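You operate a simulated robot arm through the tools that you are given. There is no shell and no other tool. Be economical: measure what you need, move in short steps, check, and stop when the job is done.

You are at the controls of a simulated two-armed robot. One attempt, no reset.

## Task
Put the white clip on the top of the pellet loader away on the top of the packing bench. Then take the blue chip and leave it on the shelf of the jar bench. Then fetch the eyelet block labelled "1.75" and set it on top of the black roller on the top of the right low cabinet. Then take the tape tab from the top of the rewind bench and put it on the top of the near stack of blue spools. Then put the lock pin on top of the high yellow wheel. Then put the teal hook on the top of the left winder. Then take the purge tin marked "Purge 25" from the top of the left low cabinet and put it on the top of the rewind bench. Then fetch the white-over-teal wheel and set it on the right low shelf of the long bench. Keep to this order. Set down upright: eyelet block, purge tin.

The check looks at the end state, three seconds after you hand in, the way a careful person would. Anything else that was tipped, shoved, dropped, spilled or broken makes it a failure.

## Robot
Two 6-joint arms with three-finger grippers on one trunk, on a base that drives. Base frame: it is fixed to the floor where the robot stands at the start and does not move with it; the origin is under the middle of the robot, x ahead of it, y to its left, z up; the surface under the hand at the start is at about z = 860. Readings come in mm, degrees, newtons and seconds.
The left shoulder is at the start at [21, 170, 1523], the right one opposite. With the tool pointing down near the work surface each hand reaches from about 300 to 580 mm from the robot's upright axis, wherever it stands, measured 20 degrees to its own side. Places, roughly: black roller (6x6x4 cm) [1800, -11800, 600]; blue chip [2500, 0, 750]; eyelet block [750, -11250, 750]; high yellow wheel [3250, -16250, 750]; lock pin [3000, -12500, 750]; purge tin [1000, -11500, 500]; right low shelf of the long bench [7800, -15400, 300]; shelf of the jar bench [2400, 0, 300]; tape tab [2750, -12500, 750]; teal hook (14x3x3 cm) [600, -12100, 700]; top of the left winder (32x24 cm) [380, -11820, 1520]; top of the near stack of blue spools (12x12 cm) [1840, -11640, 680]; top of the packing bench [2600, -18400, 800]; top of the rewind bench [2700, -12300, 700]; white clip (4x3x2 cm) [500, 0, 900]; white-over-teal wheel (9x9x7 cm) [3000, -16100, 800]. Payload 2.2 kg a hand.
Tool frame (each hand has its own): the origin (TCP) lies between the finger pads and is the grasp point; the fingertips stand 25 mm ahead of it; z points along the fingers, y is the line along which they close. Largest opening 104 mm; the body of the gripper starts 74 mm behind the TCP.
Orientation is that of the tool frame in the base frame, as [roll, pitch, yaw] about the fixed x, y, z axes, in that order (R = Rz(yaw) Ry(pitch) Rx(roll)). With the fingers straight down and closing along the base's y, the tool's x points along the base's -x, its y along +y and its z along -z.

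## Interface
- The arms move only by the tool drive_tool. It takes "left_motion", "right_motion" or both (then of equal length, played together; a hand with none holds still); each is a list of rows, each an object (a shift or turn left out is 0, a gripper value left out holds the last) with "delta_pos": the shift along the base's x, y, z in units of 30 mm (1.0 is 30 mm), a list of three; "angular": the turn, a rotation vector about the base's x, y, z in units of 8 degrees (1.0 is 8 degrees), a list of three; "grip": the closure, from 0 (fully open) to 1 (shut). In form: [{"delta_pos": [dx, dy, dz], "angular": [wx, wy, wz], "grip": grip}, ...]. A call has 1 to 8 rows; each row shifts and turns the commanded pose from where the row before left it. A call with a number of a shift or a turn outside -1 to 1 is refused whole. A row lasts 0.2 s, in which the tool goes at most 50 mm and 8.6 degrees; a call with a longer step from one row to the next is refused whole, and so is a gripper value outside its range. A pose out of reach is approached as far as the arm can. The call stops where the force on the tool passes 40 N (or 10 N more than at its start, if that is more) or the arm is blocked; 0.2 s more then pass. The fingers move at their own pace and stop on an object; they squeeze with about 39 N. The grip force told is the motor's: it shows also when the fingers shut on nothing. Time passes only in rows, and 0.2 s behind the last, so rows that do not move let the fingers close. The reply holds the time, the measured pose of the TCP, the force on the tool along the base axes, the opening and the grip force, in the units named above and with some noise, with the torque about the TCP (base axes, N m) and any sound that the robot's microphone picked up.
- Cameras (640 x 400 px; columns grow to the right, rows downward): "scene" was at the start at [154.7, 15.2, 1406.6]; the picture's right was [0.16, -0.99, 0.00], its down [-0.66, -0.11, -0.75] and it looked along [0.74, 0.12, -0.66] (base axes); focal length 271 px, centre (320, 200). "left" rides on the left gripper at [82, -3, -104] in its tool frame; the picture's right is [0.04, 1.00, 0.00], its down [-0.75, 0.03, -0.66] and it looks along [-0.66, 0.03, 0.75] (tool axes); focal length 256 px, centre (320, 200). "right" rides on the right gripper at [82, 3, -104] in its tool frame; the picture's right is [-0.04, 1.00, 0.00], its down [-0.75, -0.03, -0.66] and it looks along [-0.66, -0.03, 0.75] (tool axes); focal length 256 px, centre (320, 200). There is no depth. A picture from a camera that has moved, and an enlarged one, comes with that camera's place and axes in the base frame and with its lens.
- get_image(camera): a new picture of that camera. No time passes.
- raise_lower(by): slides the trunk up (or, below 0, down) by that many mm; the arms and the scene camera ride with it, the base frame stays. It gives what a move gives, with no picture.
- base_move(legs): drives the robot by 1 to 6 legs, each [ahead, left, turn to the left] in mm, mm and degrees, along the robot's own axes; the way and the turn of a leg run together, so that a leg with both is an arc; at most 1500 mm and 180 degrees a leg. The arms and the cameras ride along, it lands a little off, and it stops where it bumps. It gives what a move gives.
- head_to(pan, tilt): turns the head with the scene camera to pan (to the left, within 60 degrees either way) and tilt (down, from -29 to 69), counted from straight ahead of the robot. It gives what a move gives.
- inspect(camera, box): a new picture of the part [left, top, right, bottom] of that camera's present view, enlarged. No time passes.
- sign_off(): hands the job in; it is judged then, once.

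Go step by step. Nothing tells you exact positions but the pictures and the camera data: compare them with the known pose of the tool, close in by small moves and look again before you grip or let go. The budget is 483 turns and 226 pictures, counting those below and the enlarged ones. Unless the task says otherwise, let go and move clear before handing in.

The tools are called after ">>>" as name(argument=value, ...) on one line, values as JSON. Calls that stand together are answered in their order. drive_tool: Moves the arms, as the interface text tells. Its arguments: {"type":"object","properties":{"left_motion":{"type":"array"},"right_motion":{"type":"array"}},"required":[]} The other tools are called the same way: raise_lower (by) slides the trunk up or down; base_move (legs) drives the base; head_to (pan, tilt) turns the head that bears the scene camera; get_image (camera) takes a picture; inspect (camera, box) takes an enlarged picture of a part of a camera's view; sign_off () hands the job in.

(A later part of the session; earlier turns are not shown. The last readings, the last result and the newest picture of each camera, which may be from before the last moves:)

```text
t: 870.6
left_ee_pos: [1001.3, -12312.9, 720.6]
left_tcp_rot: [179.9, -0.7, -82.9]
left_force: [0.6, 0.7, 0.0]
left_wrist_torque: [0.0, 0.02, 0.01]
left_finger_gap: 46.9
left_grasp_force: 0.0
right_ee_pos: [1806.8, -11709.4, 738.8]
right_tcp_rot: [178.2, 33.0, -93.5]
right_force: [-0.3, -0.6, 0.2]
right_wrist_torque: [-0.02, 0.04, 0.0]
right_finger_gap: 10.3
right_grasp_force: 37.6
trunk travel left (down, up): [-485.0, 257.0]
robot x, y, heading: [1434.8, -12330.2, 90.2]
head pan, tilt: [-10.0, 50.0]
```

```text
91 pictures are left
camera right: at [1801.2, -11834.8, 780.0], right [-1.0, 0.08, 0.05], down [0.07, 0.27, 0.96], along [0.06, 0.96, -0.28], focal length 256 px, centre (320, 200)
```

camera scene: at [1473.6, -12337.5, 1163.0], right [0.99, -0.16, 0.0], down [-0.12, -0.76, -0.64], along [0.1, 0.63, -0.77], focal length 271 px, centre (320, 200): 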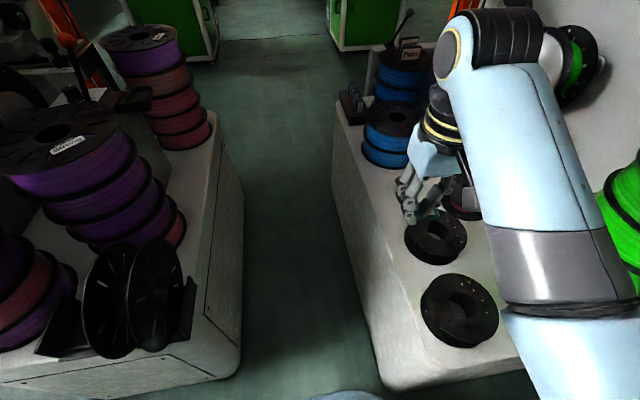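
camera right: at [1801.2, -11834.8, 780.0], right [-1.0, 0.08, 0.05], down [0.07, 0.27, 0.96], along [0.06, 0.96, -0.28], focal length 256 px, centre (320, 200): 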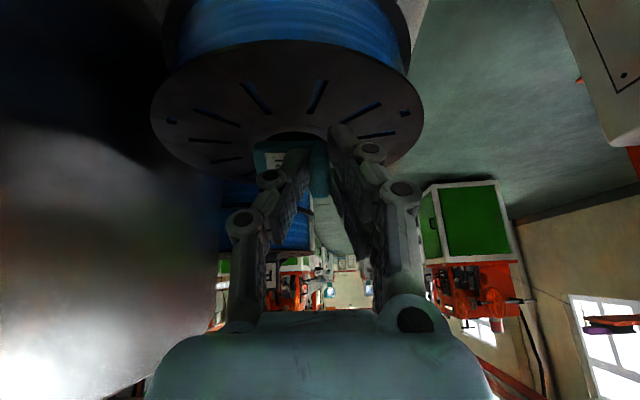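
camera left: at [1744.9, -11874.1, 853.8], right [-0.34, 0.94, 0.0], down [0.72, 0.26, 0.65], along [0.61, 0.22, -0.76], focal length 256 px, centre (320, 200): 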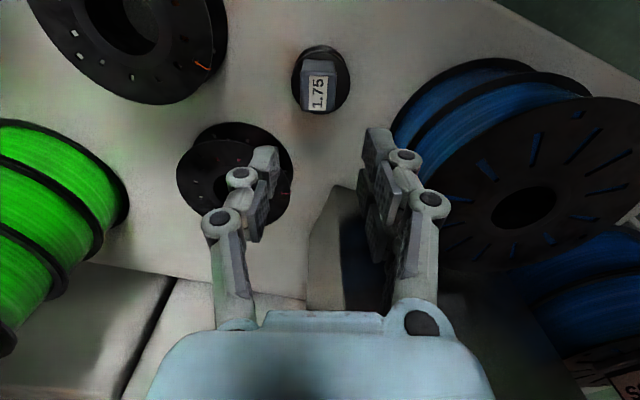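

The tab is above the ring, about 25 mm up. Lowering to contact.

>>> drive_tool(right_motion=[{"delta_pos": [0, -0.2, -0.3]}, {"delta_pos": [0, 0, -0.25]}, {}])

>>> drive_tool(right_motion=[{"delta_pos": [0, 0, -0.15]}, {}])

>>> drive_tool(right_motion=[{"delta_pos": [0, 0, -0.15]}, {}])

```text
t: 871.4
left_ee_pos: [1001.4, -12313.9, 720.6]
left_tcp_rot: [179.9, -0.6, -82.9]
left_force: [-0.5, -0.5, 0.3]
left_wrist_torque: [0.02, 0.02, -0.02]
left_finger_gap: 47.0
left_grasp_force: 0.1
right_ee_pos: [1807.7, -11715.9, 720.2]
right_tcp_rot: [178.1, 33.0, -93.5]
right_force: [0.5, -0.2, 0.1]
right_wrist_torque: [0.02, 0.0, -0.01]
right_finger_gap: 10.1
right_grasp_force: 37.7
trunk travel left (down, up): [-485.0, 257.0]
robot x, y, heading: [1432.9, -12330.0, 90.7]
head pan, tilt: [-10.0, 50.0]
```

```text
t: 872.0
left_ee_pos: [1001.7, -12311.7, 722.0]
left_tcp_rot: [179.9, -0.7, -82.8]
left_force: [-0.3, 0.4, -0.2]
left_wrist_torque: [0.02, 0.0, -0.01]
left_finger_gap: 46.9
left_grasp_force: 0.0
right_ee_pos: [1806.0, -11716.0, 716.2]
right_tcp_rot: [178.3, 33.0, -93.5]
right_force: [0.4, 1.5, 4.1]
right_wrist_torque: [0.07, -0.13, 0.07]
right_finger_gap: 10.1
right_grasp_force: 37.6
trunk travel left (down, up): [-485.0, 257.0]
robot x, y, heading: [1437.1, -12329.2, 90.6]
head pan, tilt: [-10.0, 50.0]
```

```text
t: 872.6
left_ee_pos: [999.0, -12314.3, 720.8]
left_tcp_rot: [-180.0, -0.5, -83.0]
left_force: [0.2, 0.5, 0.0]
left_wrist_torque: [-0.01, 0.03, -0.01]
left_finger_gap: 46.9
left_grasp_force: 0.1
right_ee_pos: [1805.3, -11715.4, 715.7]
right_tcp_rot: [178.2, 33.5, -93.5]
right_force: [1.4, -1.2, 26.6]
right_wrist_torque: [0.35, -0.08, -0.02]
right_finger_gap: 10.1
right_grasp_force: 37.7
trunk travel left (down, up): [-485.0, 257.0]
robot x, y, heading: [1433.2, -12331.9, 90.6]
head pan, tilt: [-10.0, 50.0]
```

In contact with the flange. Opening, letting the tab settle, and retreating along the tool axis.

>>> drive_tool(right_motion=[{"delta_pos": [0, 0, 0.1]}, {"grip": 0.75}, {"grip": 0.65}, {}, {"delta_pos": [0, -0.3, 0.5]}, {"delta_pos": [0, -0.4, 0.7]}, {"delta_pos": [0, -0.4, 0.7]}, {"delta_pos": [0, -0.4, 0.7]}])

>>> get_image(camera="right")

```text
t: 874.4
left_ee_pos: [1000.4, -12313.8, 720.6]
left_tcp_rot: [179.9, -0.6, -82.8]
left_force: [0.1, 1.0, 0.6]
left_wrist_torque: [-0.01, -0.01, 0.01]
left_finger_gap: 46.8
left_grasp_force: 0.1
right_ee_pos: [1808.1, -11761.3, 792.7]
right_tcp_rot: [178.0, 32.9, -93.5]
right_force: [-0.1, 0.9, 0.2]
right_wrist_torque: [-0.01, 0.03, 0.0]
right_finger_gap: 36.5
right_grasp_force: 0.1
trunk travel left (down, up): [-485.0, 257.0]
robot x, y, heading: [1439.6, -12326.7, 90.7]
head pan, tilt: [-10.0, 50.0]
```

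```text
90 pictures are left
camera right: at [1800.6, -11885.9, 835.1], right [-1.0, 0.08, 0.05], down [0.07, 0.27, 0.96], along [0.06, 0.96, -0.28], focal length 256 px, centre (320, 200)
```

right: 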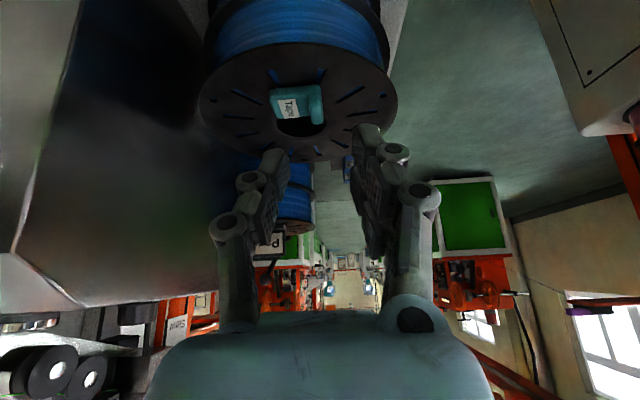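

The tape tab lies flat on the near blue stack. Now I'll retract the way I came, level the tool, and return to the rewind bench for the lock pin.

>>> drive_tool(right_motion=[{"delta_pos": [-0.6, -0.7, 0.4]}, {"delta_pos": [-0.7, -0.8, 0.4]}, {"delta_pos": [-0.8, -0.8, 0.3]}, {"delta_pos": [-0.8, -0.8, 0], "angular": [-0.5, 0, 0]}, {"delta_pos": [-0.8, -0.7, 0], "angular": [-0.7, 0, 0]}, {"delta_pos": [-0.8, -0.5, 0], "angular": [-0.9, 0, 0]}, {"angular": [-1, 0, 0]}, {"angular": [-1, 0, 0]}])

>>> base_move(legs=[[-400, 0, 0], [-320, 0, 0]])

>>> base_move(legs=[[0, -700, 0], [0, -680, 0]])

>>> get_image(camera="right")

```text
t: 876.2
left_ee_pos: [1001.1, -12313.1, 721.4]
left_tcp_rot: [179.9, -0.6, -82.9]
left_force: [0.0, -1.4, 0.3]
left_wrist_torque: [-0.03, 0.02, -0.02]
left_finger_gap: 46.7
left_grasp_force: 0.1
right_ee_pos: [1671.0, -11890.3, 825.3]
right_tcp_rot: [-179.9, 0.1, -92.9]
right_force: [-0.4, 0.3, 0.5]
right_wrist_torque: [0.0, 0.02, 0.01]
right_finger_gap: 36.3
right_grasp_force: 0.0
trunk travel left (down, up): [-485.0, 257.0]
robot x, y, heading: [1436.8, -12330.6, 90.4]
head pan, tilt: [-10.0, 50.0]
```

```text
t: 880.4
left_ee_pos: [1007.6, -13027.0, 721.8]
left_tcp_rot: [179.9, -0.6, -82.8]
left_force: [1.3, -0.3, 0.3]
left_wrist_torque: [0.02, -0.01, 0.03]
left_finger_gap: 46.7
left_grasp_force: 0.0
right_ee_pos: [1679.7, -12604.2, 826.3]
right_tcp_rot: [180.0, 0.4, -92.9]
right_force: [-0.1, -0.1, 0.3]
right_wrist_torque: [0.01, 0.01, -0.02]
right_finger_gap: 36.2
right_grasp_force: 0.0
trunk travel left (down, up): [-485.0, 257.0]
robot x, y, heading: [1443.0, -13046.0, 91.0]
head pan, tilt: [-10.0, 50.0]
```

```text
t: 887.5
left_ee_pos: [2378.5, -13001.1, 723.1]
left_tcp_rot: [179.8, -0.6, -83.6]
left_force: [0.0, -0.1, 0.1]
left_wrist_torque: [-0.01, 0.02, 0.03]
left_finger_gap: 46.9
left_grasp_force: 0.1
right_ee_pos: [3054.7, -12587.5, 825.7]
right_tcp_rot: [-180.0, 0.2, -93.8]
right_force: [0.5, -0.2, -0.5]
right_wrist_torque: [0.03, 0.02, 0.03]
right_finger_gap: 36.4
right_grasp_force: 0.1
trunk travel left (down, up): [-485.0, 257.0]
robot x, y, heading: [2812.9, -13022.4, 89.6]
head pan, tilt: [-10.0, 50.0]
```

```text
89 pictures are left
camera right: at [3046.3, -12668.8, 927.6], right [-0.99, 0.1, 0.0], down [0.08, 0.75, 0.66], along [0.07, 0.66, -0.75], focal length 256 px, centre (320, 200)
```

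right: 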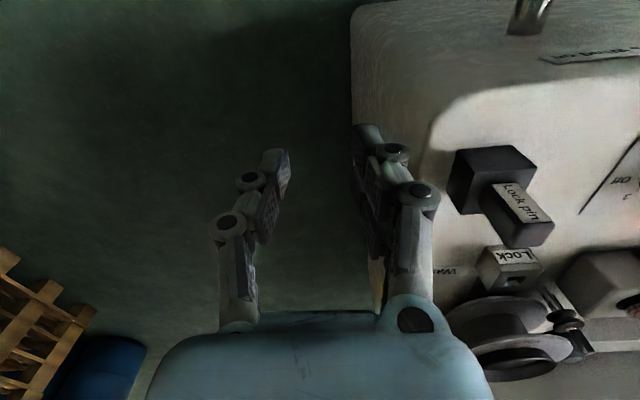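

The label reads "Lock pin"; it appears to be a grey piece together with a dark block. I'll enlarge to understand its shape.

>>> inspect(camera="right", box=[420, 120, 600, 280])

>>> get_image(camera="scene")

```text
2.50 times, centred on (510, 200) of right
camera zoom: at [3046.3, -12668.8, 927.6], right [-0.99, 0.1, 0.0], down [0.08, 0.75, 0.66], along [0.07, 0.66, -0.75], focal length 640 px, centre (-155, 200)
```

zoom: 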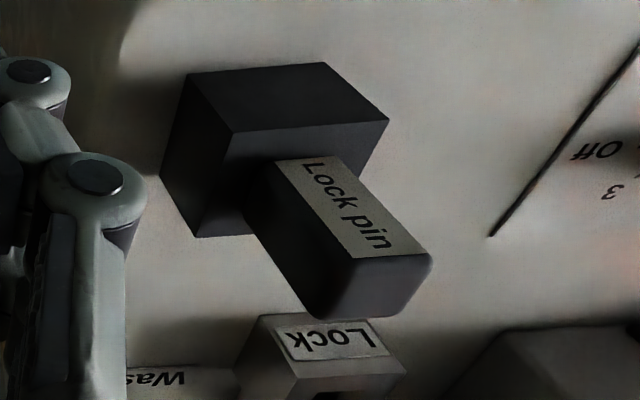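

```text
87 pictures are left
camera scene: at [2828.8, -12873.4, 1162.9], right [0.98, -0.18, 0.0], down [-0.14, -0.75, -0.64], along [0.11, 0.63, -0.77], focal length 271 px, centre (320, 200)
```

scene: 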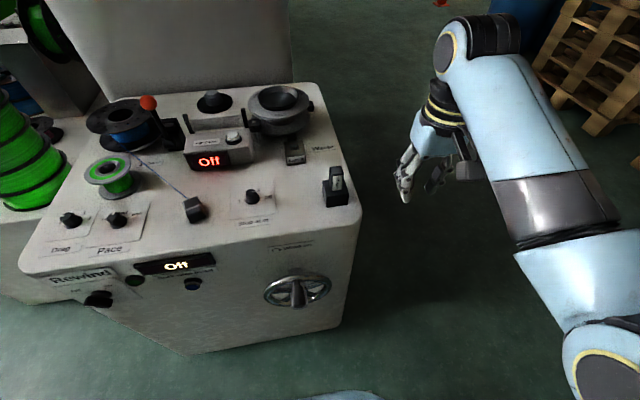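

The pin stands upright in (or on) a dark block, its top at about (2922, −12527, 815). I'll bring the right hand above it for a closer look.

>>> drive_tool(right_motion=[{"delta_pos": [0, 0, 0.7], "grip": 0.3}, {"delta_pos": [-0.6, 0.2, 0.6]}, {"delta_pos": [-0.7, 0.3, 0]}, {"delta_pos": [-0.8, 0.4, 0]}, {"delta_pos": [-0.8, 0.4, 0]}, {"delta_pos": [-0.8, 0.4, 0]}, {"delta_pos": [-0.7, 0.3, 0]}, {}])

>>> get_image(camera="right")

```text
t: 889.5
left_ee_pos: [2377.5, -13001.1, 722.0]
left_tcp_rot: [179.9, -0.6, -83.6]
left_force: [-0.7, -0.3, -0.4]
left_wrist_torque: [0.0, 0.02, 0.02]
left_finger_gap: 46.7
left_grasp_force: 0.2
right_ee_pos: [2996.4, -12523.1, 852.6]
right_tcp_rot: [-173.4, 0.9, -96.5]
right_force: [0.2, 0.4, -0.9]
right_wrist_torque: [-0.01, -0.01, 0.01]
right_finger_gap: 73.0
right_grasp_force: 0.0
trunk travel left (down, up): [-485.0, 257.0]
robot x, y, heading: [2810.1, -13026.3, 90.1]
head pan, tilt: [-10.0, 50.0]
stopped in row 8 (right hand): the arm was blocked; the commanded pose is now the measured one
```

```text
86 pictures are left
camera right: at [2973.3, -12603.5, 953.7], right [-0.98, 0.15, -0.11], down [0.04, 0.74, 0.67], along [0.19, 0.65, -0.74], focal length 256 px, centre (320, 200)
```

right: 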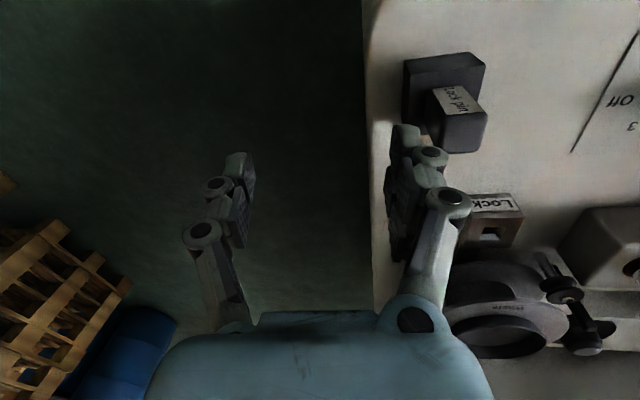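

The right hand can't swing inside its own shoulder line. I'll raise the trunk a bit and shift the base left, then level the hand.

>>> raise_lower(by=60)

>>> base_move(legs=[[0, 85, 0]])

>>> drive_tool(right_motion=[{"delta_pos": [0.3, 0, 0], "angular": [0, 0.4, 0.2]}, {"angular": [0, 0.4, 0.2]}, {}])

>>> get_image(camera="right")

```text
t: 890.5
left_ee_pos: [2378.0, -13001.2, 781.4]
left_tcp_rot: [179.8, -0.7, -83.6]
left_force: [0.6, -0.1, 0.1]
left_wrist_torque: [0.01, -0.01, -0.03]
left_finger_gap: 46.6
left_grasp_force: 0.0
right_ee_pos: [2995.8, -12522.6, 914.2]
right_tcp_rot: [-173.5, 0.8, -96.5]
right_force: [-0.1, 1.4, 0.3]
right_wrist_torque: [-0.02, 0.03, -0.01]
right_finger_gap: 72.7
right_grasp_force: 0.1
trunk travel left (down, up): [-545.0, 197.0]
robot x, y, heading: [2811.6, -13025.6, 89.9]
head pan, tilt: [-10.0, 50.0]
```

```text
t: 891.6
left_ee_pos: [2291.6, -13000.6, 779.7]
left_tcp_rot: [179.9, -0.6, -83.6]
left_force: [-0.4, 0.7, 0.2]
left_wrist_torque: [0.01, -0.02, -0.01]
left_finger_gap: 46.7
left_grasp_force: 0.0
right_ee_pos: [2908.4, -12522.7, 912.8]
right_tcp_rot: [-173.4, 0.7, -96.3]
right_force: [-1.6, -0.4, 0.1]
right_wrist_torque: [-0.01, -0.07, -0.04]
right_finger_gap: 72.9
right_grasp_force: 0.0
trunk travel left (down, up): [-545.0, 197.0]
robot x, y, heading: [2727.5, -13020.6, 90.1]
head pan, tilt: [-10.0, 50.0]
```

```text
t: 892.4
left_ee_pos: [2292.9, -13001.4, 780.2]
left_tcp_rot: [179.8, -0.6, -83.4]
left_force: [0.4, -0.2, -0.5]
left_wrist_torque: [-0.02, 0.0, -0.03]
left_finger_gap: 46.6
left_grasp_force: 0.0
right_ee_pos: [2919.7, -12522.5, 913.8]
right_tcp_rot: [-179.8, 0.2, -93.2]
right_force: [-1.0, 0.3, 0.2]
right_wrist_torque: [0.05, -0.01, -0.01]
right_finger_gap: 72.5
right_grasp_force: 0.2
trunk travel left (down, up): [-545.0, 197.0]
robot x, y, heading: [2728.2, -13024.3, 90.2]
head pan, tilt: [-10.0, 50.0]
```

```text
85 pictures are left
camera right: at [2912.8, -12604.6, 1015.4], right [-1.0, 0.1, 0.0], down [0.07, 0.75, 0.66], along [0.06, 0.66, -0.75], focal length 256 px, centre (320, 200)
```

right: 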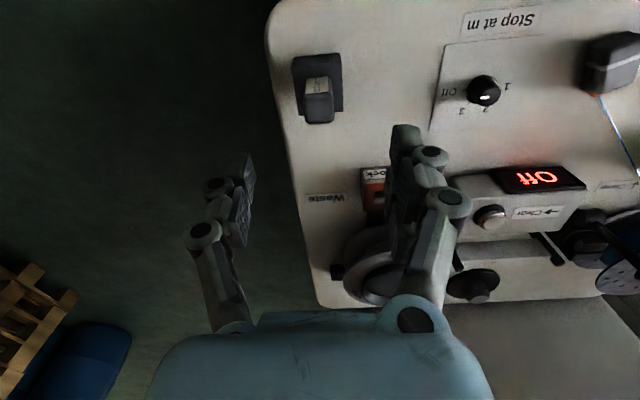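

The bar's top is right below at (2921, −12526). Descending to grip it just below its top.

>>> drive_tool(right_motion=[{"delta_pos": [0.05, -0.1, -0.8]}, {"delta_pos": [0, 0, -0.8]}, {"delta_pos": [0, 0, -0.8]}, {"delta_pos": [0, 0, -0.7]}, {}])

>>> get_image(camera="right")

```text
t: 893.6
left_ee_pos: [2293.3, -13001.3, 780.9]
left_tcp_rot: [179.9, -0.6, -83.4]
left_force: [0.2, 0.7, 0.1]
left_wrist_torque: [0.03, 0.04, 0.02]
left_finger_gap: 46.9
left_grasp_force: 0.1
right_ee_pos: [2920.5, -12522.8, 818.3]
right_tcp_rot: [-179.8, 0.2, -93.1]
right_force: [-0.2, -0.4, -0.2]
right_wrist_torque: [-0.01, 0.04, 0.0]
right_finger_gap: 73.0
right_grasp_force: 0.1
trunk travel left (down, up): [-545.0, 197.0]
robot x, y, heading: [2727.5, -13025.1, 90.1]
head pan, tilt: [-10.0, 50.0]
```

```text
84 pictures are left
camera right: at [2912.7, -12606.1, 921.4], right [-1.0, 0.1, 0.0], down [0.07, 0.75, 0.66], along [0.06, 0.66, -0.75], focal length 256 px, centre (320, 200)
```

right: 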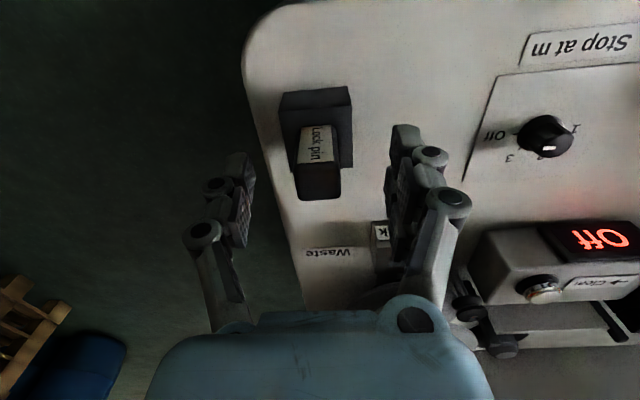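

The pin's top is exactly between the pads. Closing and lifting gently to see whether the dark block stays.

>>> drive_tool(right_motion=[{"grip": 1}, {"grip": 1}, {"grip": 1}, {"delta_pos": [0, 0, 0.3]}, {"delta_pos": [0, 0, 0.5]}, {}])

>>> get_image(camera="right")

```text
t: 895.0
left_ee_pos: [2293.3, -13001.8, 781.9]
left_tcp_rot: [179.9, -0.6, -83.5]
left_force: [0.4, -0.5, 0.1]
left_wrist_torque: [0.03, 0.0, 0.01]
left_finger_gap: 46.9
left_grasp_force: 0.0
right_ee_pos: [2920.1, -12525.8, 844.6]
right_tcp_rot: [-179.9, 0.2, -93.2]
right_force: [0.6, -0.7, -0.6]
right_wrist_torque: [0.0, 0.01, -0.02]
right_finger_gap: 24.2
right_grasp_force: 38.9
trunk travel left (down, up): [-545.0, 197.0]
robot x, y, heading: [2728.3, -13020.7, 90.3]
head pan, tilt: [-10.0, 50.0]
```

```text
83 pictures are left
camera right: at [2912.0, -12607.3, 946.5], right [-1.0, 0.1, 0.0], down [0.07, 0.75, 0.66], along [0.06, 0.66, -0.75], focal length 256 px, centre (320, 200)
```

right: 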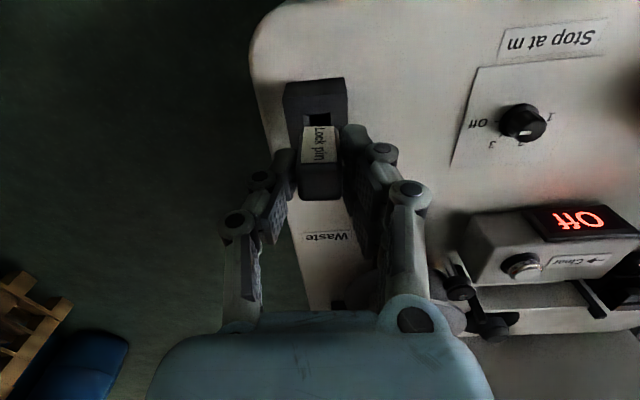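

The dark block is just a socket and the pin is sliding out of it. Lifting it clear, then backing away toward the wheel table.

>>> drive_tool(right_motion=[{"delta_pos": [0, 0, 0.6]}, {"delta_pos": [0, 0, 0.7]}, {"delta_pos": [0, 0, 0.7]}, {}])

>>> base_move(legs=[[-150, 0, 0], [0, 500, 0], [0, 400, 0]])

>>> get_image(camera="right")

```text
t: 896.0
left_ee_pos: [2293.9, -13001.1, 781.2]
left_tcp_rot: [179.9, -0.5, -83.5]
left_force: [0.0, 0.0, -0.6]
left_wrist_torque: [0.02, 0.02, -0.02]
left_finger_gap: 46.7
left_grasp_force: 0.1
right_ee_pos: [2919.4, -12526.2, 904.7]
right_tcp_rot: [-179.8, 0.3, -93.2]
right_force: [0.0, -0.3, 1.2]
right_wrist_torque: [0.01, 0.01, 0.04]
right_finger_gap: 24.1
right_grasp_force: 39.3
trunk travel left (down, up): [-545.0, 197.0]
robot x, y, heading: [2727.3, -13022.5, 89.9]
head pan, tilt: [-10.0, 50.0]
```

```text
t: 902.0
left_ee_pos: [1398.5, -13149.0, 779.4]
left_tcp_rot: [179.9, -0.6, -83.5]
left_force: [-0.9, -0.6, 0.1]
left_wrist_torque: [-0.01, -0.02, -0.01]
left_finger_gap: 46.9
left_grasp_force: 0.1
right_ee_pos: [2026.2, -12674.9, 904.2]
right_tcp_rot: [-179.7, 0.1, -93.3]
right_force: [0.1, -0.1, -0.6]
right_wrist_torque: [-0.01, -0.02, -0.04]
right_finger_gap: 23.9
right_grasp_force: 39.3
trunk travel left (down, up): [-545.0, 197.0]
robot x, y, heading: [1836.2, -13173.3, 89.8]
head pan, tilt: [-10.0, 50.0]
```

```text
82 pictures are left
camera right: at [2019.5, -12757.1, 1006.1], right [-1.0, 0.1, 0.0], down [0.07, 0.75, 0.66], along [0.07, 0.66, -0.75], focal length 256 px, centre (320, 200)
```

right: 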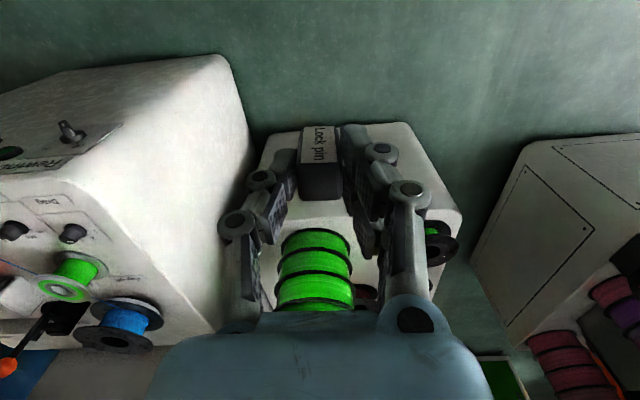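

Pin secure and the green stack is standing. Turning round to face south and driving to the north side of the wheel table.

>>> base_move(legs=[[0, 0, -90], [0, 0, -90], [1400, 0, 0], [0, 900, 0]])

>>> head_to(pan=0, tilt=22)

>>> get_image(camera="scene")

```text
t: 921.3
left_ee_pos: [3164.6, -14625.8, 781.3]
left_tcp_rot: [179.8, -0.7, 97.8]
left_force: [0.7, -0.5, 0.6]
left_wrist_torque: [-0.03, -0.02, -0.01]
left_finger_gap: 46.8
left_grasp_force: 0.0
right_ee_pos: [2549.3, -15114.8, 904.0]
right_tcp_rot: [-179.9, 0.2, 88.0]
right_force: [-0.7, 0.1, 0.0]
right_wrist_torque: [0.02, 0.03, -0.02]
right_finger_gap: 24.3
right_grasp_force: 39.0
trunk travel left (down, up): [-545.0, 197.0]
robot x, y, heading: [2729.8, -14613.3, -88.6]
head pan, tilt: [-10.0, 50.0]
```

```text
t: 922.2
left_ee_pos: [3165.1, -14625.4, 781.8]
left_tcp_rot: [180.0, -0.6, 97.7]
left_force: [0.6, 0.8, 0.0]
left_wrist_torque: [-0.02, 0.0, 0.02]
left_finger_gap: 46.8
left_grasp_force: 0.1
right_ee_pos: [2548.9, -15116.1, 903.2]
right_tcp_rot: [-179.9, 0.2, 88.1]
right_force: [0.3, 0.8, -1.2]
right_wrist_torque: [0.02, -0.04, -0.01]
right_finger_gap: 23.9
right_grasp_force: 38.9
trunk travel left (down, up): [-545.0, 197.0]
robot x, y, heading: [2729.0, -14614.2, -88.7]
head pan, tilt: [0.0, 22.0]
```

```text
81 pictures are left
camera scene: at [2734.4, -14776.9, 1266.1], right [-1.0, -0.02, 0.0], down [-0.01, 0.38, -0.93], along [0.02, -0.93, -0.38], focal length 271 px, centre (320, 200)
```

scene: 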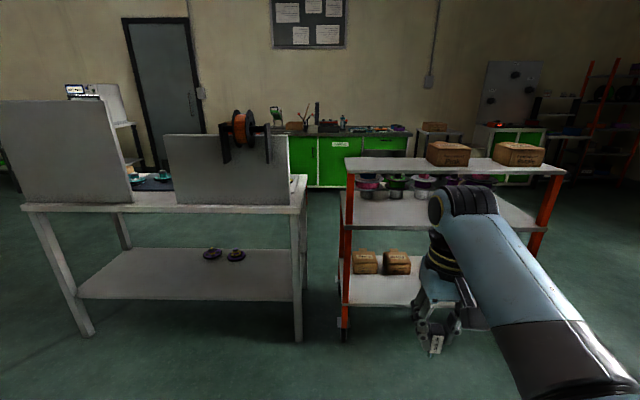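

The wheels are on the left-hand grey bench, which faces south behind its panels. I'll go round the west end of the orange cart to the corridor on the south side.

>>> base_move(legs=[[0, -750, 0], [0, -750, 0], [1250, 0, 0], [1230, 0, 0]])

>>> base_move(legs=[[0, 0, 89], [1000, 0, 0], [950, 0, 0], [0, 0, 89]])

>>> get_image(camera="scene")

```text
t: 941.7
left_ee_pos: [1679.6, -17152.2, 779.8]
left_tcp_rot: [179.9, -0.6, 97.2]
left_force: [0.3, 0.0, 0.2]
left_wrist_torque: [0.04, -0.01, -0.02]
left_finger_gap: 46.8
left_grasp_force: 0.1
right_ee_pos: [1059.4, -17635.6, 903.0]
right_tcp_rot: [-179.9, 0.2, 87.5]
right_force: [0.1, -0.3, -0.7]
right_wrist_torque: [0.01, -0.02, -0.01]
right_finger_gap: 24.0
right_grasp_force: 39.0
trunk travel left (down, up): [-545.0, 197.0]
robot x, y, heading: [1243.3, -17135.1, -89.6]
head pan, tilt: [0.0, 22.0]
```

```text
t: 958.9
left_ee_pos: [2740.8, -17133.9, 781.0]
left_tcp_rot: [179.8, -0.6, -87.3]
left_force: [-0.1, -1.1, 0.6]
left_wrist_torque: [0.02, 0.01, -0.01]
left_finger_gap: 47.0
left_grasp_force: 0.1
right_ee_pos: [3395.9, -16700.5, 903.3]
right_tcp_rot: [-179.9, 0.2, -97.1]
right_force: [0.0, -0.1, -1.3]
right_wrist_torque: [0.03, 0.01, -0.01]
right_finger_gap: 23.8
right_grasp_force: 38.7
trunk travel left (down, up): [-545.0, 197.0]
robot x, y, heading: [3176.0, -17183.7, 86.3]
head pan, tilt: [0.0, 22.0]
```

```text
80 pictures are left
camera scene: at [3184.8, -17018.5, 1266.2], right [1.0, -0.07, 0.0], down [-0.03, -0.37, -0.93], along [0.06, 0.93, -0.37], focal length 271 px, centre (320, 200)
```

scene: 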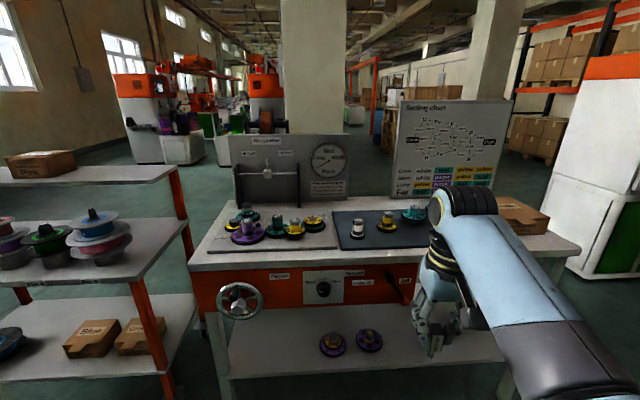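

This is the sorting bench with its wheels. I'll enlarge the wheels and the chart.

>>> inspect(camera="scene", box=[205, 185, 345, 265])

>>> inspect(camera="scene", box=[330, 190, 440, 260])

>>> inspect(camera="scene", box=[385, 95, 515, 205])

```text
4.57 times, centred on (275, 225) of scene
camera zoom: at [3184.8, -17018.5, 1266.2], right [1.0, -0.07, 0.0], down [-0.03, -0.37, -0.93], along [0.06, 0.93, -0.37], focal length 1239 px, centre (526, 86)
```

zoom: 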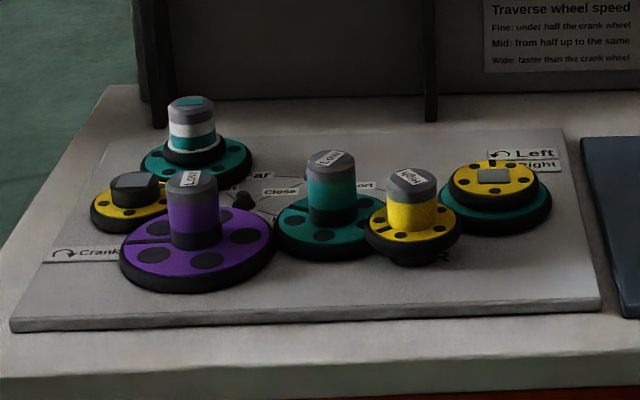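

```text
5.71 times, centred on (385, 225) of scene
camera zoom: at [3184.8, -17018.5, 1266.2], right [1.0, -0.07, 0.0], down [-0.03, -0.37, -0.93], along [0.06, 0.93, -0.37], focal length 1549 px, centre (-51, 57)
```

zoom: 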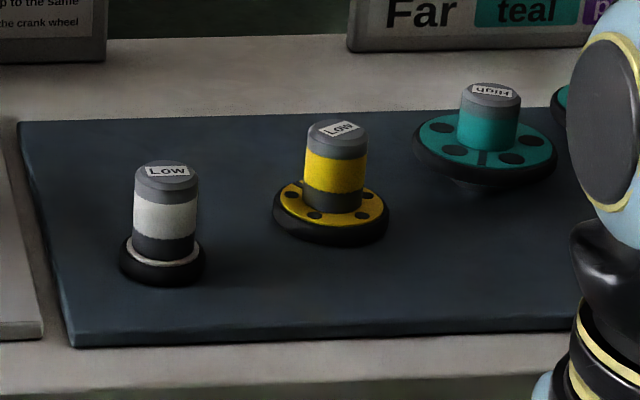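

```text
3.64 times, centred on (450, 150) of scene
camera zoom: at [3184.8, -17018.5, 1266.2], right [1.0, -0.07, 0.0], down [-0.03, -0.37, -0.93], along [0.06, 0.93, -0.37], focal length 986 px, centre (-153, 382)
```

zoom: 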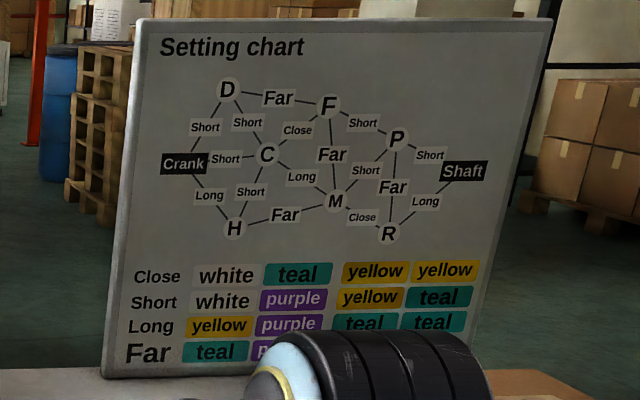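

I'll zoom in on the yellow wheel's top label to make sure which is marked "High".

>>> inspect(camera="scene", box=[270, 210, 330, 250])

```text
10.00 times, centred on (300, 230) of scene
camera zoom: at [3184.8, -17018.5, 1266.2], right [1.0, -0.07, 0.0], down [-0.03, -0.37, -0.93], along [0.06, 0.93, -0.37], focal length 2711 px, centre (520, -100)
```

zoom: 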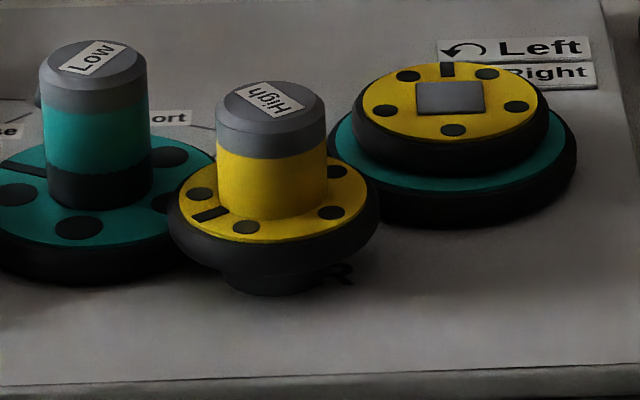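

Confirmed: the yellow wheel marked "High" is at about (3152, −16120). I'll raise the trunk a little and approach so that the right hand gets above it.

>>> raise_lower(by=80)

>>> base_move(legs=[[0, 205, 3.7], [430, 0, 0]])

>>> get_image(camera="right")

```text
t: 960.0
left_ee_pos: [2739.4, -17132.2, 861.2]
left_tcp_rot: [179.8, -0.7, -87.3]
left_force: [0.7, 0.9, 0.3]
left_wrist_torque: [-0.01, -0.01, 0.01]
left_finger_gap: 46.8
left_grasp_force: 0.0
right_ee_pos: [3395.5, -16701.1, 984.1]
right_tcp_rot: [180.0, 0.2, -97.0]
right_force: [-0.3, 0.8, -0.6]
right_wrist_torque: [0.0, 0.01, 0.02]
right_finger_gap: 23.9
right_grasp_force: 38.8
trunk travel left (down, up): [-625.0, 117.0]
robot x, y, heading: [3173.0, -17181.8, 86.1]
head pan, tilt: [0.0, 22.0]
```

```text
t: 963.9
left_ee_pos: [2536.6, -16724.6, 860.0]
left_tcp_rot: [179.8, -0.7, -83.9]
left_force: [-0.1, 0.9, 0.2]
left_wrist_torque: [-0.03, 0.04, 0.0]
left_finger_gap: 46.7
left_grasp_force: 0.0
right_ee_pos: [3165.8, -16251.5, 983.0]
right_tcp_rot: [-179.9, 0.2, -93.5]
right_force: [0.7, -0.4, -0.1]
right_wrist_torque: [0.01, -0.01, 0.01]
right_finger_gap: 24.0
right_grasp_force: 38.9
trunk travel left (down, up): [-625.0, 117.0]
robot x, y, heading: [2971.7, -16749.4, 89.6]
head pan, tilt: [0.0, 22.0]
```

```text
75 pictures are left
camera right: at [3158.5, -16333.1, 1085.7], right [-0.99, 0.1, 0.0], down [0.07, 0.75, 0.66], along [0.07, 0.66, -0.75], focal length 256 px, centre (320, 200)
```

right: 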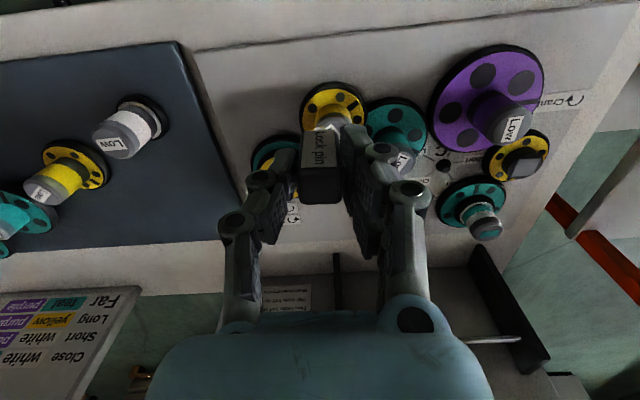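

The knob's top triangulates to (3158, −16242, 889), nearly under the pin, which hangs about 42 mm below the TCP. Aligning and lowering.

>>> drive_tool(right_motion=[{"delta_pos": [-0.25, 0.3, 0]}, {"delta_pos": [0, 0, -0.5]}, {"delta_pos": [0, 0, -0.5]}, {}])

>>> inspect(camera="right", box=[240, 60, 400, 220])

```text
t: 964.9
left_ee_pos: [2536.5, -16725.1, 861.1]
left_tcp_rot: [179.8, -0.6, -83.7]
left_force: [0.1, 0.2, 1.3]
left_wrist_torque: [0.0, 0.0, -0.01]
left_finger_gap: 46.9
left_grasp_force: 0.0
right_ee_pos: [3158.2, -16242.1, 956.5]
right_tcp_rot: [-179.9, 0.2, -93.6]
right_force: [0.3, 0.1, 0.9]
right_wrist_torque: [0.0, 0.05, 0.0]
right_finger_gap: 23.9
right_grasp_force: 39.1
trunk travel left (down, up): [-625.0, 117.0]
robot x, y, heading: [2972.0, -16746.6, 89.6]
head pan, tilt: [0.0, 22.0]
```

```text
2.50 times, centred on (320, 140) of right
camera zoom: at [3151.0, -16324.5, 1057.6], right [-0.99, 0.1, 0.0], down [0.07, 0.75, 0.66], along [0.07, 0.66, -0.75], focal length 640 px, centre (320, 350)
```

zoom: 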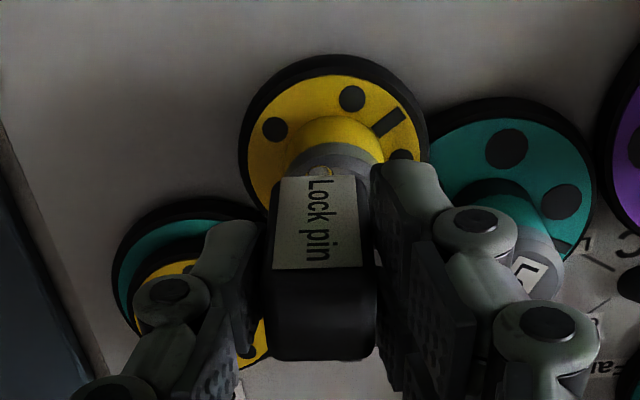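

Just 4 mm off sideways. Correcting and lowering until contact.

>>> drive_tool(right_motion=[{"delta_pos": [-0.12, -0.05, -0.2]}, {"delta_pos": [0, 0, -0.3]}, {}])

>>> drive_tool(right_motion=[{"delta_pos": [0, 0, -0.13]}, {}])

>>> drive_tool(right_motion=[{"delta_pos": [0, 0, -0.13]}, {}])

>>> inspect(camera="right", box=[240, 60, 400, 220])

```text
t: 965.7
left_ee_pos: [2536.8, -16725.3, 859.9]
left_tcp_rot: [179.9, -0.6, -83.9]
left_force: [-0.6, -0.5, 0.4]
left_wrist_torque: [0.0, 0.01, 0.0]
left_finger_gap: 46.5
left_grasp_force: 0.1
right_ee_pos: [3155.2, -16244.1, 940.7]
right_tcp_rot: [-179.9, 0.2, -93.5]
right_force: [-0.3, -1.5, 0.6]
right_wrist_torque: [-0.04, -0.02, 0.02]
right_finger_gap: 23.9
right_grasp_force: 38.8
trunk travel left (down, up): [-625.0, 117.0]
robot x, y, heading: [2973.3, -16746.1, 89.8]
head pan, tilt: [0.0, 22.0]
```

```text
t: 966.3
left_ee_pos: [2537.0, -16725.5, 860.3]
left_tcp_rot: [179.8, -0.7, -83.8]
left_force: [-0.7, 0.1, 0.3]
left_wrist_torque: [-0.03, 0.0, 0.03]
left_finger_gap: 46.8
left_grasp_force: 0.0
right_ee_pos: [3154.0, -16244.6, 935.1]
right_tcp_rot: [-179.9, 0.2, -93.5]
right_force: [0.2, -0.5, 0.2]
right_wrist_torque: [-0.01, 0.03, -0.03]
right_finger_gap: 24.2
right_grasp_force: 39.2
trunk travel left (down, up): [-625.0, 117.0]
robot x, y, heading: [2969.9, -16745.1, 89.7]
head pan, tilt: [0.0, 22.0]
```

```text
t: 966.9
left_ee_pos: [2536.9, -16724.3, 861.1]
left_tcp_rot: [179.9, -0.7, -83.7]
left_force: [-0.6, 0.4, -0.8]
left_wrist_torque: [0.03, -0.02, 0.0]
left_finger_gap: 46.6
left_grasp_force: 0.0
right_ee_pos: [3153.2, -16243.7, 931.7]
right_tcp_rot: [-179.9, 0.1, -93.5]
right_force: [-0.7, -0.3, -1.0]
right_wrist_torque: [-0.02, 0.03, 0.0]
right_finger_gap: 24.0
right_grasp_force: 38.9
trunk travel left (down, up): [-625.0, 117.0]
robot x, y, heading: [2971.8, -16748.8, 89.4]
head pan, tilt: [0.0, 22.0]
```

```text
2.50 times, centred on (320, 140) of right
camera zoom: at [3147.3, -16325.7, 1034.1], right [-0.99, 0.1, 0.0], down [0.07, 0.75, 0.66], along [0.07, 0.66, -0.75], focal length 640 px, centre (320, 350)
```

zoom: 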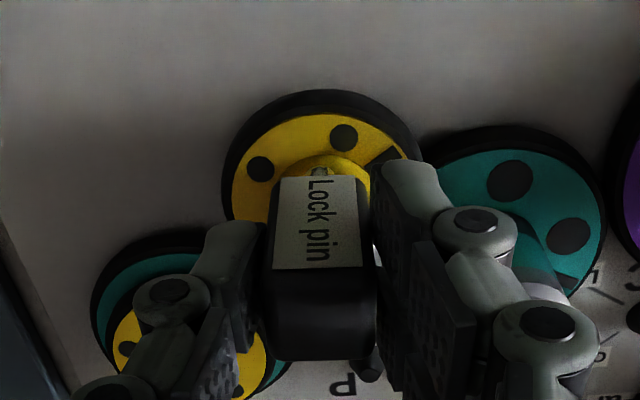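

Nearly centred; I'll shift 3 mm north and continue down a few millimetres at a time.

>>> drive_tool(right_motion=[{"delta_pos": [0, 0.1, -0.13]}, {}])

>>> drive_tool(right_motion=[{"delta_pos": [0, 0, -0.13]}, {}])

>>> drive_tool(right_motion=[{"delta_pos": [0, 0, -0.13]}, {}])

>>> drive_tool(right_motion=[{"delta_pos": [0, 0, -0.13]}, {}])

```text
t: 967.5
left_ee_pos: [2537.1, -16723.5, 860.8]
left_tcp_rot: [179.8, -0.7, -83.7]
left_force: [0.0, -0.2, -0.4]
left_wrist_torque: [-0.02, -0.04, 0.0]
left_finger_gap: 46.6
left_grasp_force: 0.0
right_ee_pos: [3155.0, -16240.4, 927.7]
right_tcp_rot: [-180.0, 0.2, -93.5]
right_force: [-0.4, 0.1, -1.5]
right_wrist_torque: [0.03, 0.02, 0.02]
right_finger_gap: 23.8
right_grasp_force: 39.2
trunk travel left (down, up): [-625.0, 117.0]
robot x, y, heading: [2971.3, -16749.1, 89.8]
head pan, tilt: [0.0, 22.0]
```

```text
t: 968.1
left_ee_pos: [2536.7, -16724.4, 860.0]
left_tcp_rot: [179.9, -0.6, -83.7]
left_force: [0.2, 0.5, 0.3]
left_wrist_torque: [-0.03, -0.03, 0.02]
left_finger_gap: 46.6
left_grasp_force: 0.0
right_ee_pos: [3154.4, -16241.1, 924.7]
right_tcp_rot: [-179.9, 0.2, -93.6]
right_force: [-0.2, -0.5, 1.3]
right_wrist_torque: [-0.06, 0.0, -0.02]
right_finger_gap: 23.8
right_grasp_force: 39.0
trunk travel left (down, up): [-625.0, 117.0]
robot x, y, heading: [2971.4, -16744.5, 89.6]
head pan, tilt: [0.0, 22.0]
```

```text
t: 968.7
left_ee_pos: [2536.0, -16726.0, 860.0]
left_tcp_rot: [179.9, -0.4, -83.8]
left_force: [-0.2, 1.0, 0.3]
left_wrist_torque: [0.01, 0.01, -0.05]
left_finger_gap: 46.9
left_grasp_force: 0.0
right_ee_pos: [3153.7, -16242.5, 921.8]
right_tcp_rot: [-179.9, 0.5, -93.6]
right_force: [-1.3, -8.8, 27.5]
right_wrist_torque: [-0.22, 0.03, -0.03]
right_finger_gap: 24.0
right_grasp_force: 39.6
trunk travel left (down, up): [-625.0, 117.0]
robot x, y, heading: [2971.9, -16748.2, 89.8]
head pan, tilt: [0.0, 22.0]
```

```text
t: 969.3
left_ee_pos: [2536.5, -16727.0, 861.1]
left_tcp_rot: [180.0, -0.5, -83.7]
left_force: [0.1, 0.1, 0.3]
left_wrist_torque: [0.03, 0.0, -0.01]
left_finger_gap: 46.8
left_grasp_force: 0.0
right_ee_pos: [3154.5, -16243.2, 914.9]
right_tcp_rot: [-179.8, 0.2, -93.5]
right_force: [-2.0, -11.2, 21.8]
right_wrist_torque: [-0.32, 0.05, 0.01]
right_finger_gap: 24.0
right_grasp_force: 39.1
trunk travel left (down, up): [-625.0, 117.0]
robot x, y, heading: [2970.0, -16746.2, 89.6]
head pan, tilt: [0.0, 22.0]
```

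Contact, but it then sank a little with a sideways force, so I'll look.

>>> inspect(camera="right", box=[240, 60, 400, 220])

>>> head_to(pan=-20, tilt=35)

>>> get_image(camera="scene")

```text
2.50 times, centred on (320, 140) of right
camera zoom: at [3147.3, -16326.0, 1017.8], right [-0.99, 0.1, 0.0], down [0.07, 0.75, 0.66], along [0.07, 0.66, -0.75], focal length 640 px, centre (320, 350)
```

zoom: 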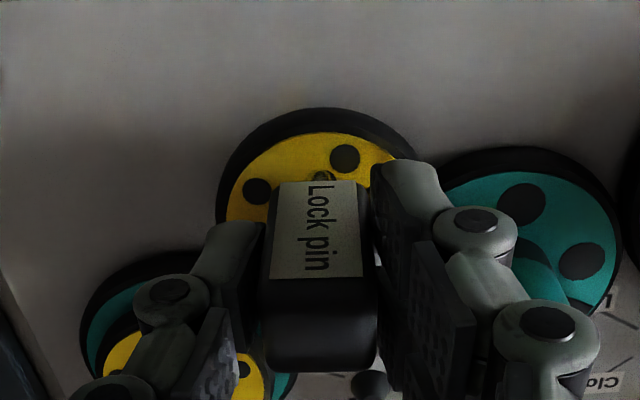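

```text
t: 970.1
left_ee_pos: [2536.8, -16726.5, 860.8]
left_tcp_rot: [179.9, -0.5, -83.8]
left_force: [0.3, -0.2, -0.1]
left_wrist_torque: [0.01, -0.01, 0.02]
left_finger_gap: 46.8
left_grasp_force: 0.0
right_ee_pos: [3154.3, -16243.6, 915.9]
right_tcp_rot: [-179.8, 0.3, -93.5]
right_force: [-1.5, -12.9, 15.5]
right_wrist_torque: [-0.61, 0.02, 0.0]
right_finger_gap: 23.6
right_grasp_force: 39.2
trunk travel left (down, up): [-625.0, 117.0]
robot x, y, heading: [2971.4, -16748.6, 89.8]
head pan, tilt: [-20.0, 35.0]
```

```text
71 pictures are left
camera scene: at [3003.5, -16596.5, 1326.5], right [0.94, -0.35, 0.0], down [-0.2, -0.54, -0.82], along [0.28, 0.77, -0.57], focal length 271 px, centre (320, 200)
```

scene: 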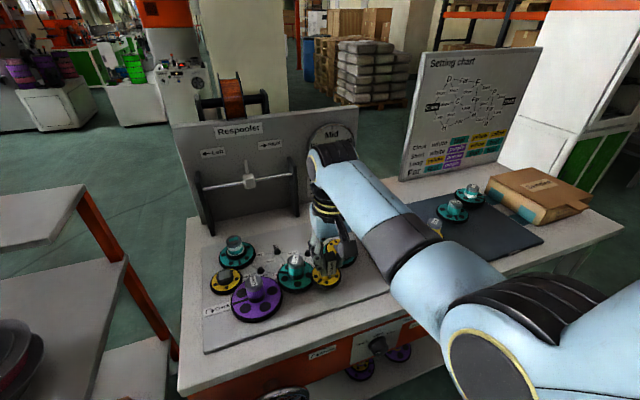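

>>> inspect(camera="scene", box=[280, 225, 360, 300])

```text
5.33 times, centred on (320, 262) of scene
camera zoom: at [3003.5, -16596.5, 1326.5], right [0.94, -0.35, 0.0], down [-0.2, -0.54, -0.82], along [0.28, 0.77, -0.57], focal length 1446 px, centre (320, -133)
```

zoom: 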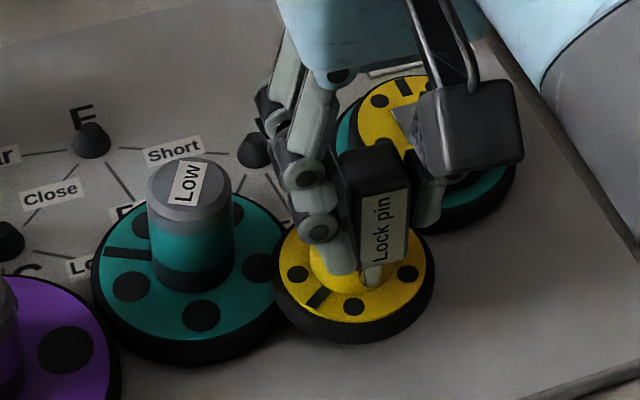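

The pin has a thin shank under its handle, and the shank slipped past the cap. It should lie across the cap instead: I'll lift, back off, and turn the tool horizontal, pointing north.

>>> drive_tool(right_motion=[{"delta_pos": [0, 0, 0.4]}, {"delta_pos": [0, 0, 0.7]}, {"delta_pos": [0, 0, 0.9]}, {"delta_pos": [0, 0, 0.5]}])

>>> inspect(camera="scene", box=[280, 205, 360, 300])

>>> base_move(legs=[[-220, 0, 0]])

```text
t: 971.1
left_ee_pos: [2536.3, -16726.3, 861.3]
left_tcp_rot: [179.9, -0.6, -83.8]
left_force: [0.7, -0.4, 0.0]
left_wrist_torque: [0.0, -0.03, 0.0]
left_finger_gap: 46.9
left_grasp_force: 0.1
right_ee_pos: [3151.6, -16240.4, 989.8]
right_tcp_rot: [-180.0, 0.2, -93.4]
right_force: [0.0, -0.4, -1.0]
right_wrist_torque: [0.01, -0.03, 0.01]
right_finger_gap: 23.8
right_grasp_force: 38.6
trunk travel left (down, up): [-625.0, 117.0]
robot x, y, heading: [2970.7, -16749.7, 89.7]
head pan, tilt: [-20.0, 35.0]
```

```text
4.21 times, centred on (320, 252) of scene
camera zoom: at [3004.1, -16594.1, 1326.1], right [0.94, -0.35, 0.0], down [-0.2, -0.54, -0.82], along [0.28, 0.77, -0.57], focal length 1141 px, centre (320, -21)
```

zoom: 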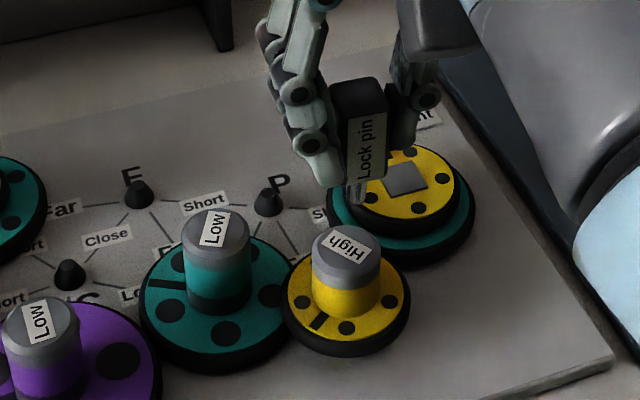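

```text
t: 972.8
left_ee_pos: [2536.3, -16940.9, 861.3]
left_tcp_rot: [179.9, -0.5, -83.9]
left_force: [-0.9, 0.2, 0.4]
left_wrist_torque: [0.05, -0.02, 0.02]
left_finger_gap: 47.0
left_grasp_force: 0.0
right_ee_pos: [3152.3, -16458.3, 990.1]
right_tcp_rot: [-179.9, 0.2, -93.5]
right_force: [-0.2, -0.5, 0.0]
right_wrist_torque: [0.05, -0.04, 0.02]
right_finger_gap: 23.7
right_grasp_force: 39.2
trunk travel left (down, up): [-625.0, 117.0]
robot x, y, heading: [2966.5, -16967.3, 89.5]
head pan, tilt: [-20.0, 35.0]
```

Nothing was disturbed, and the cap's top now triangulates properly to (3155, −16217, 875). I'll turn the tool to horizontal here in the clear.

>>> drive_tool(right_motion=[{"angular": [1, 0, 0]}, {"angular": [1, 0, 0]}, {"angular": [1, 0, 0]}, {"angular": [1, 0, 0]}, {"angular": [1, 0, 0]}, {"angular": [1, 0, 0]}, {"angular": [1, 0, 0]}, {"angular": [1, 0, 0]}])

>>> drive_tool(right_motion=[{"angular": [1, 0, 0]}, {"angular": [1, 0, 0]}, {"angular": [1, 0, 0]}, {"angular": [0.2, 0, 0]}, {}])

>>> get_image(camera="right")

```text
t: 974.6
left_ee_pos: [2535.7, -16939.6, 860.7]
left_tcp_rot: [179.8, -0.6, -83.9]
left_force: [0.7, 0.8, -0.6]
left_wrist_torque: [-0.01, 0.01, -0.03]
left_finger_gap: 47.0
left_grasp_force: 0.0
right_ee_pos: [3161.3, -16451.8, 995.6]
right_tcp_rot: [176.1, 65.1, -94.9]
right_force: [0.3, 0.0, -0.9]
right_wrist_torque: [-0.03, 0.02, -0.02]
right_finger_gap: 23.9
right_grasp_force: 38.6
trunk travel left (down, up): [-625.0, 117.0]
robot x, y, heading: [2970.3, -16965.0, 89.5]
head pan, tilt: [-20.0, 35.0]
```

```text
t: 975.8
left_ee_pos: [2534.9, -16939.8, 860.9]
left_tcp_rot: [179.9, -0.5, -83.8]
left_force: [-0.1, -0.6, -0.5]
left_wrist_torque: [-0.01, 0.03, -0.02]
left_finger_gap: 46.9
left_grasp_force: 0.0
right_ee_pos: [3152.6, -16458.7, 988.9]
right_tcp_rot: [93.1, 86.3, -177.0]
right_force: [-1.0, 1.5, -0.9]
right_wrist_torque: [0.01, -0.01, -0.01]
right_finger_gap: 24.2
right_grasp_force: 38.6
trunk travel left (down, up): [-625.0, 117.0]
robot x, y, heading: [2969.4, -16966.4, 89.7]
head pan, tilt: [-20.0, 35.0]
```

```text
68 pictures are left
camera right: at [3144.9, -16562.6, 907.7], right [-0.99, 0.0, 0.1], down [0.08, -0.65, 0.75], along [0.07, 0.76, 0.65], focal length 256 px, centre (320, 200)
```

right: 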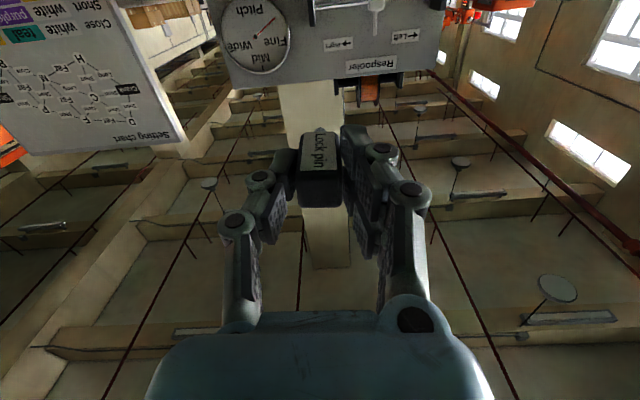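

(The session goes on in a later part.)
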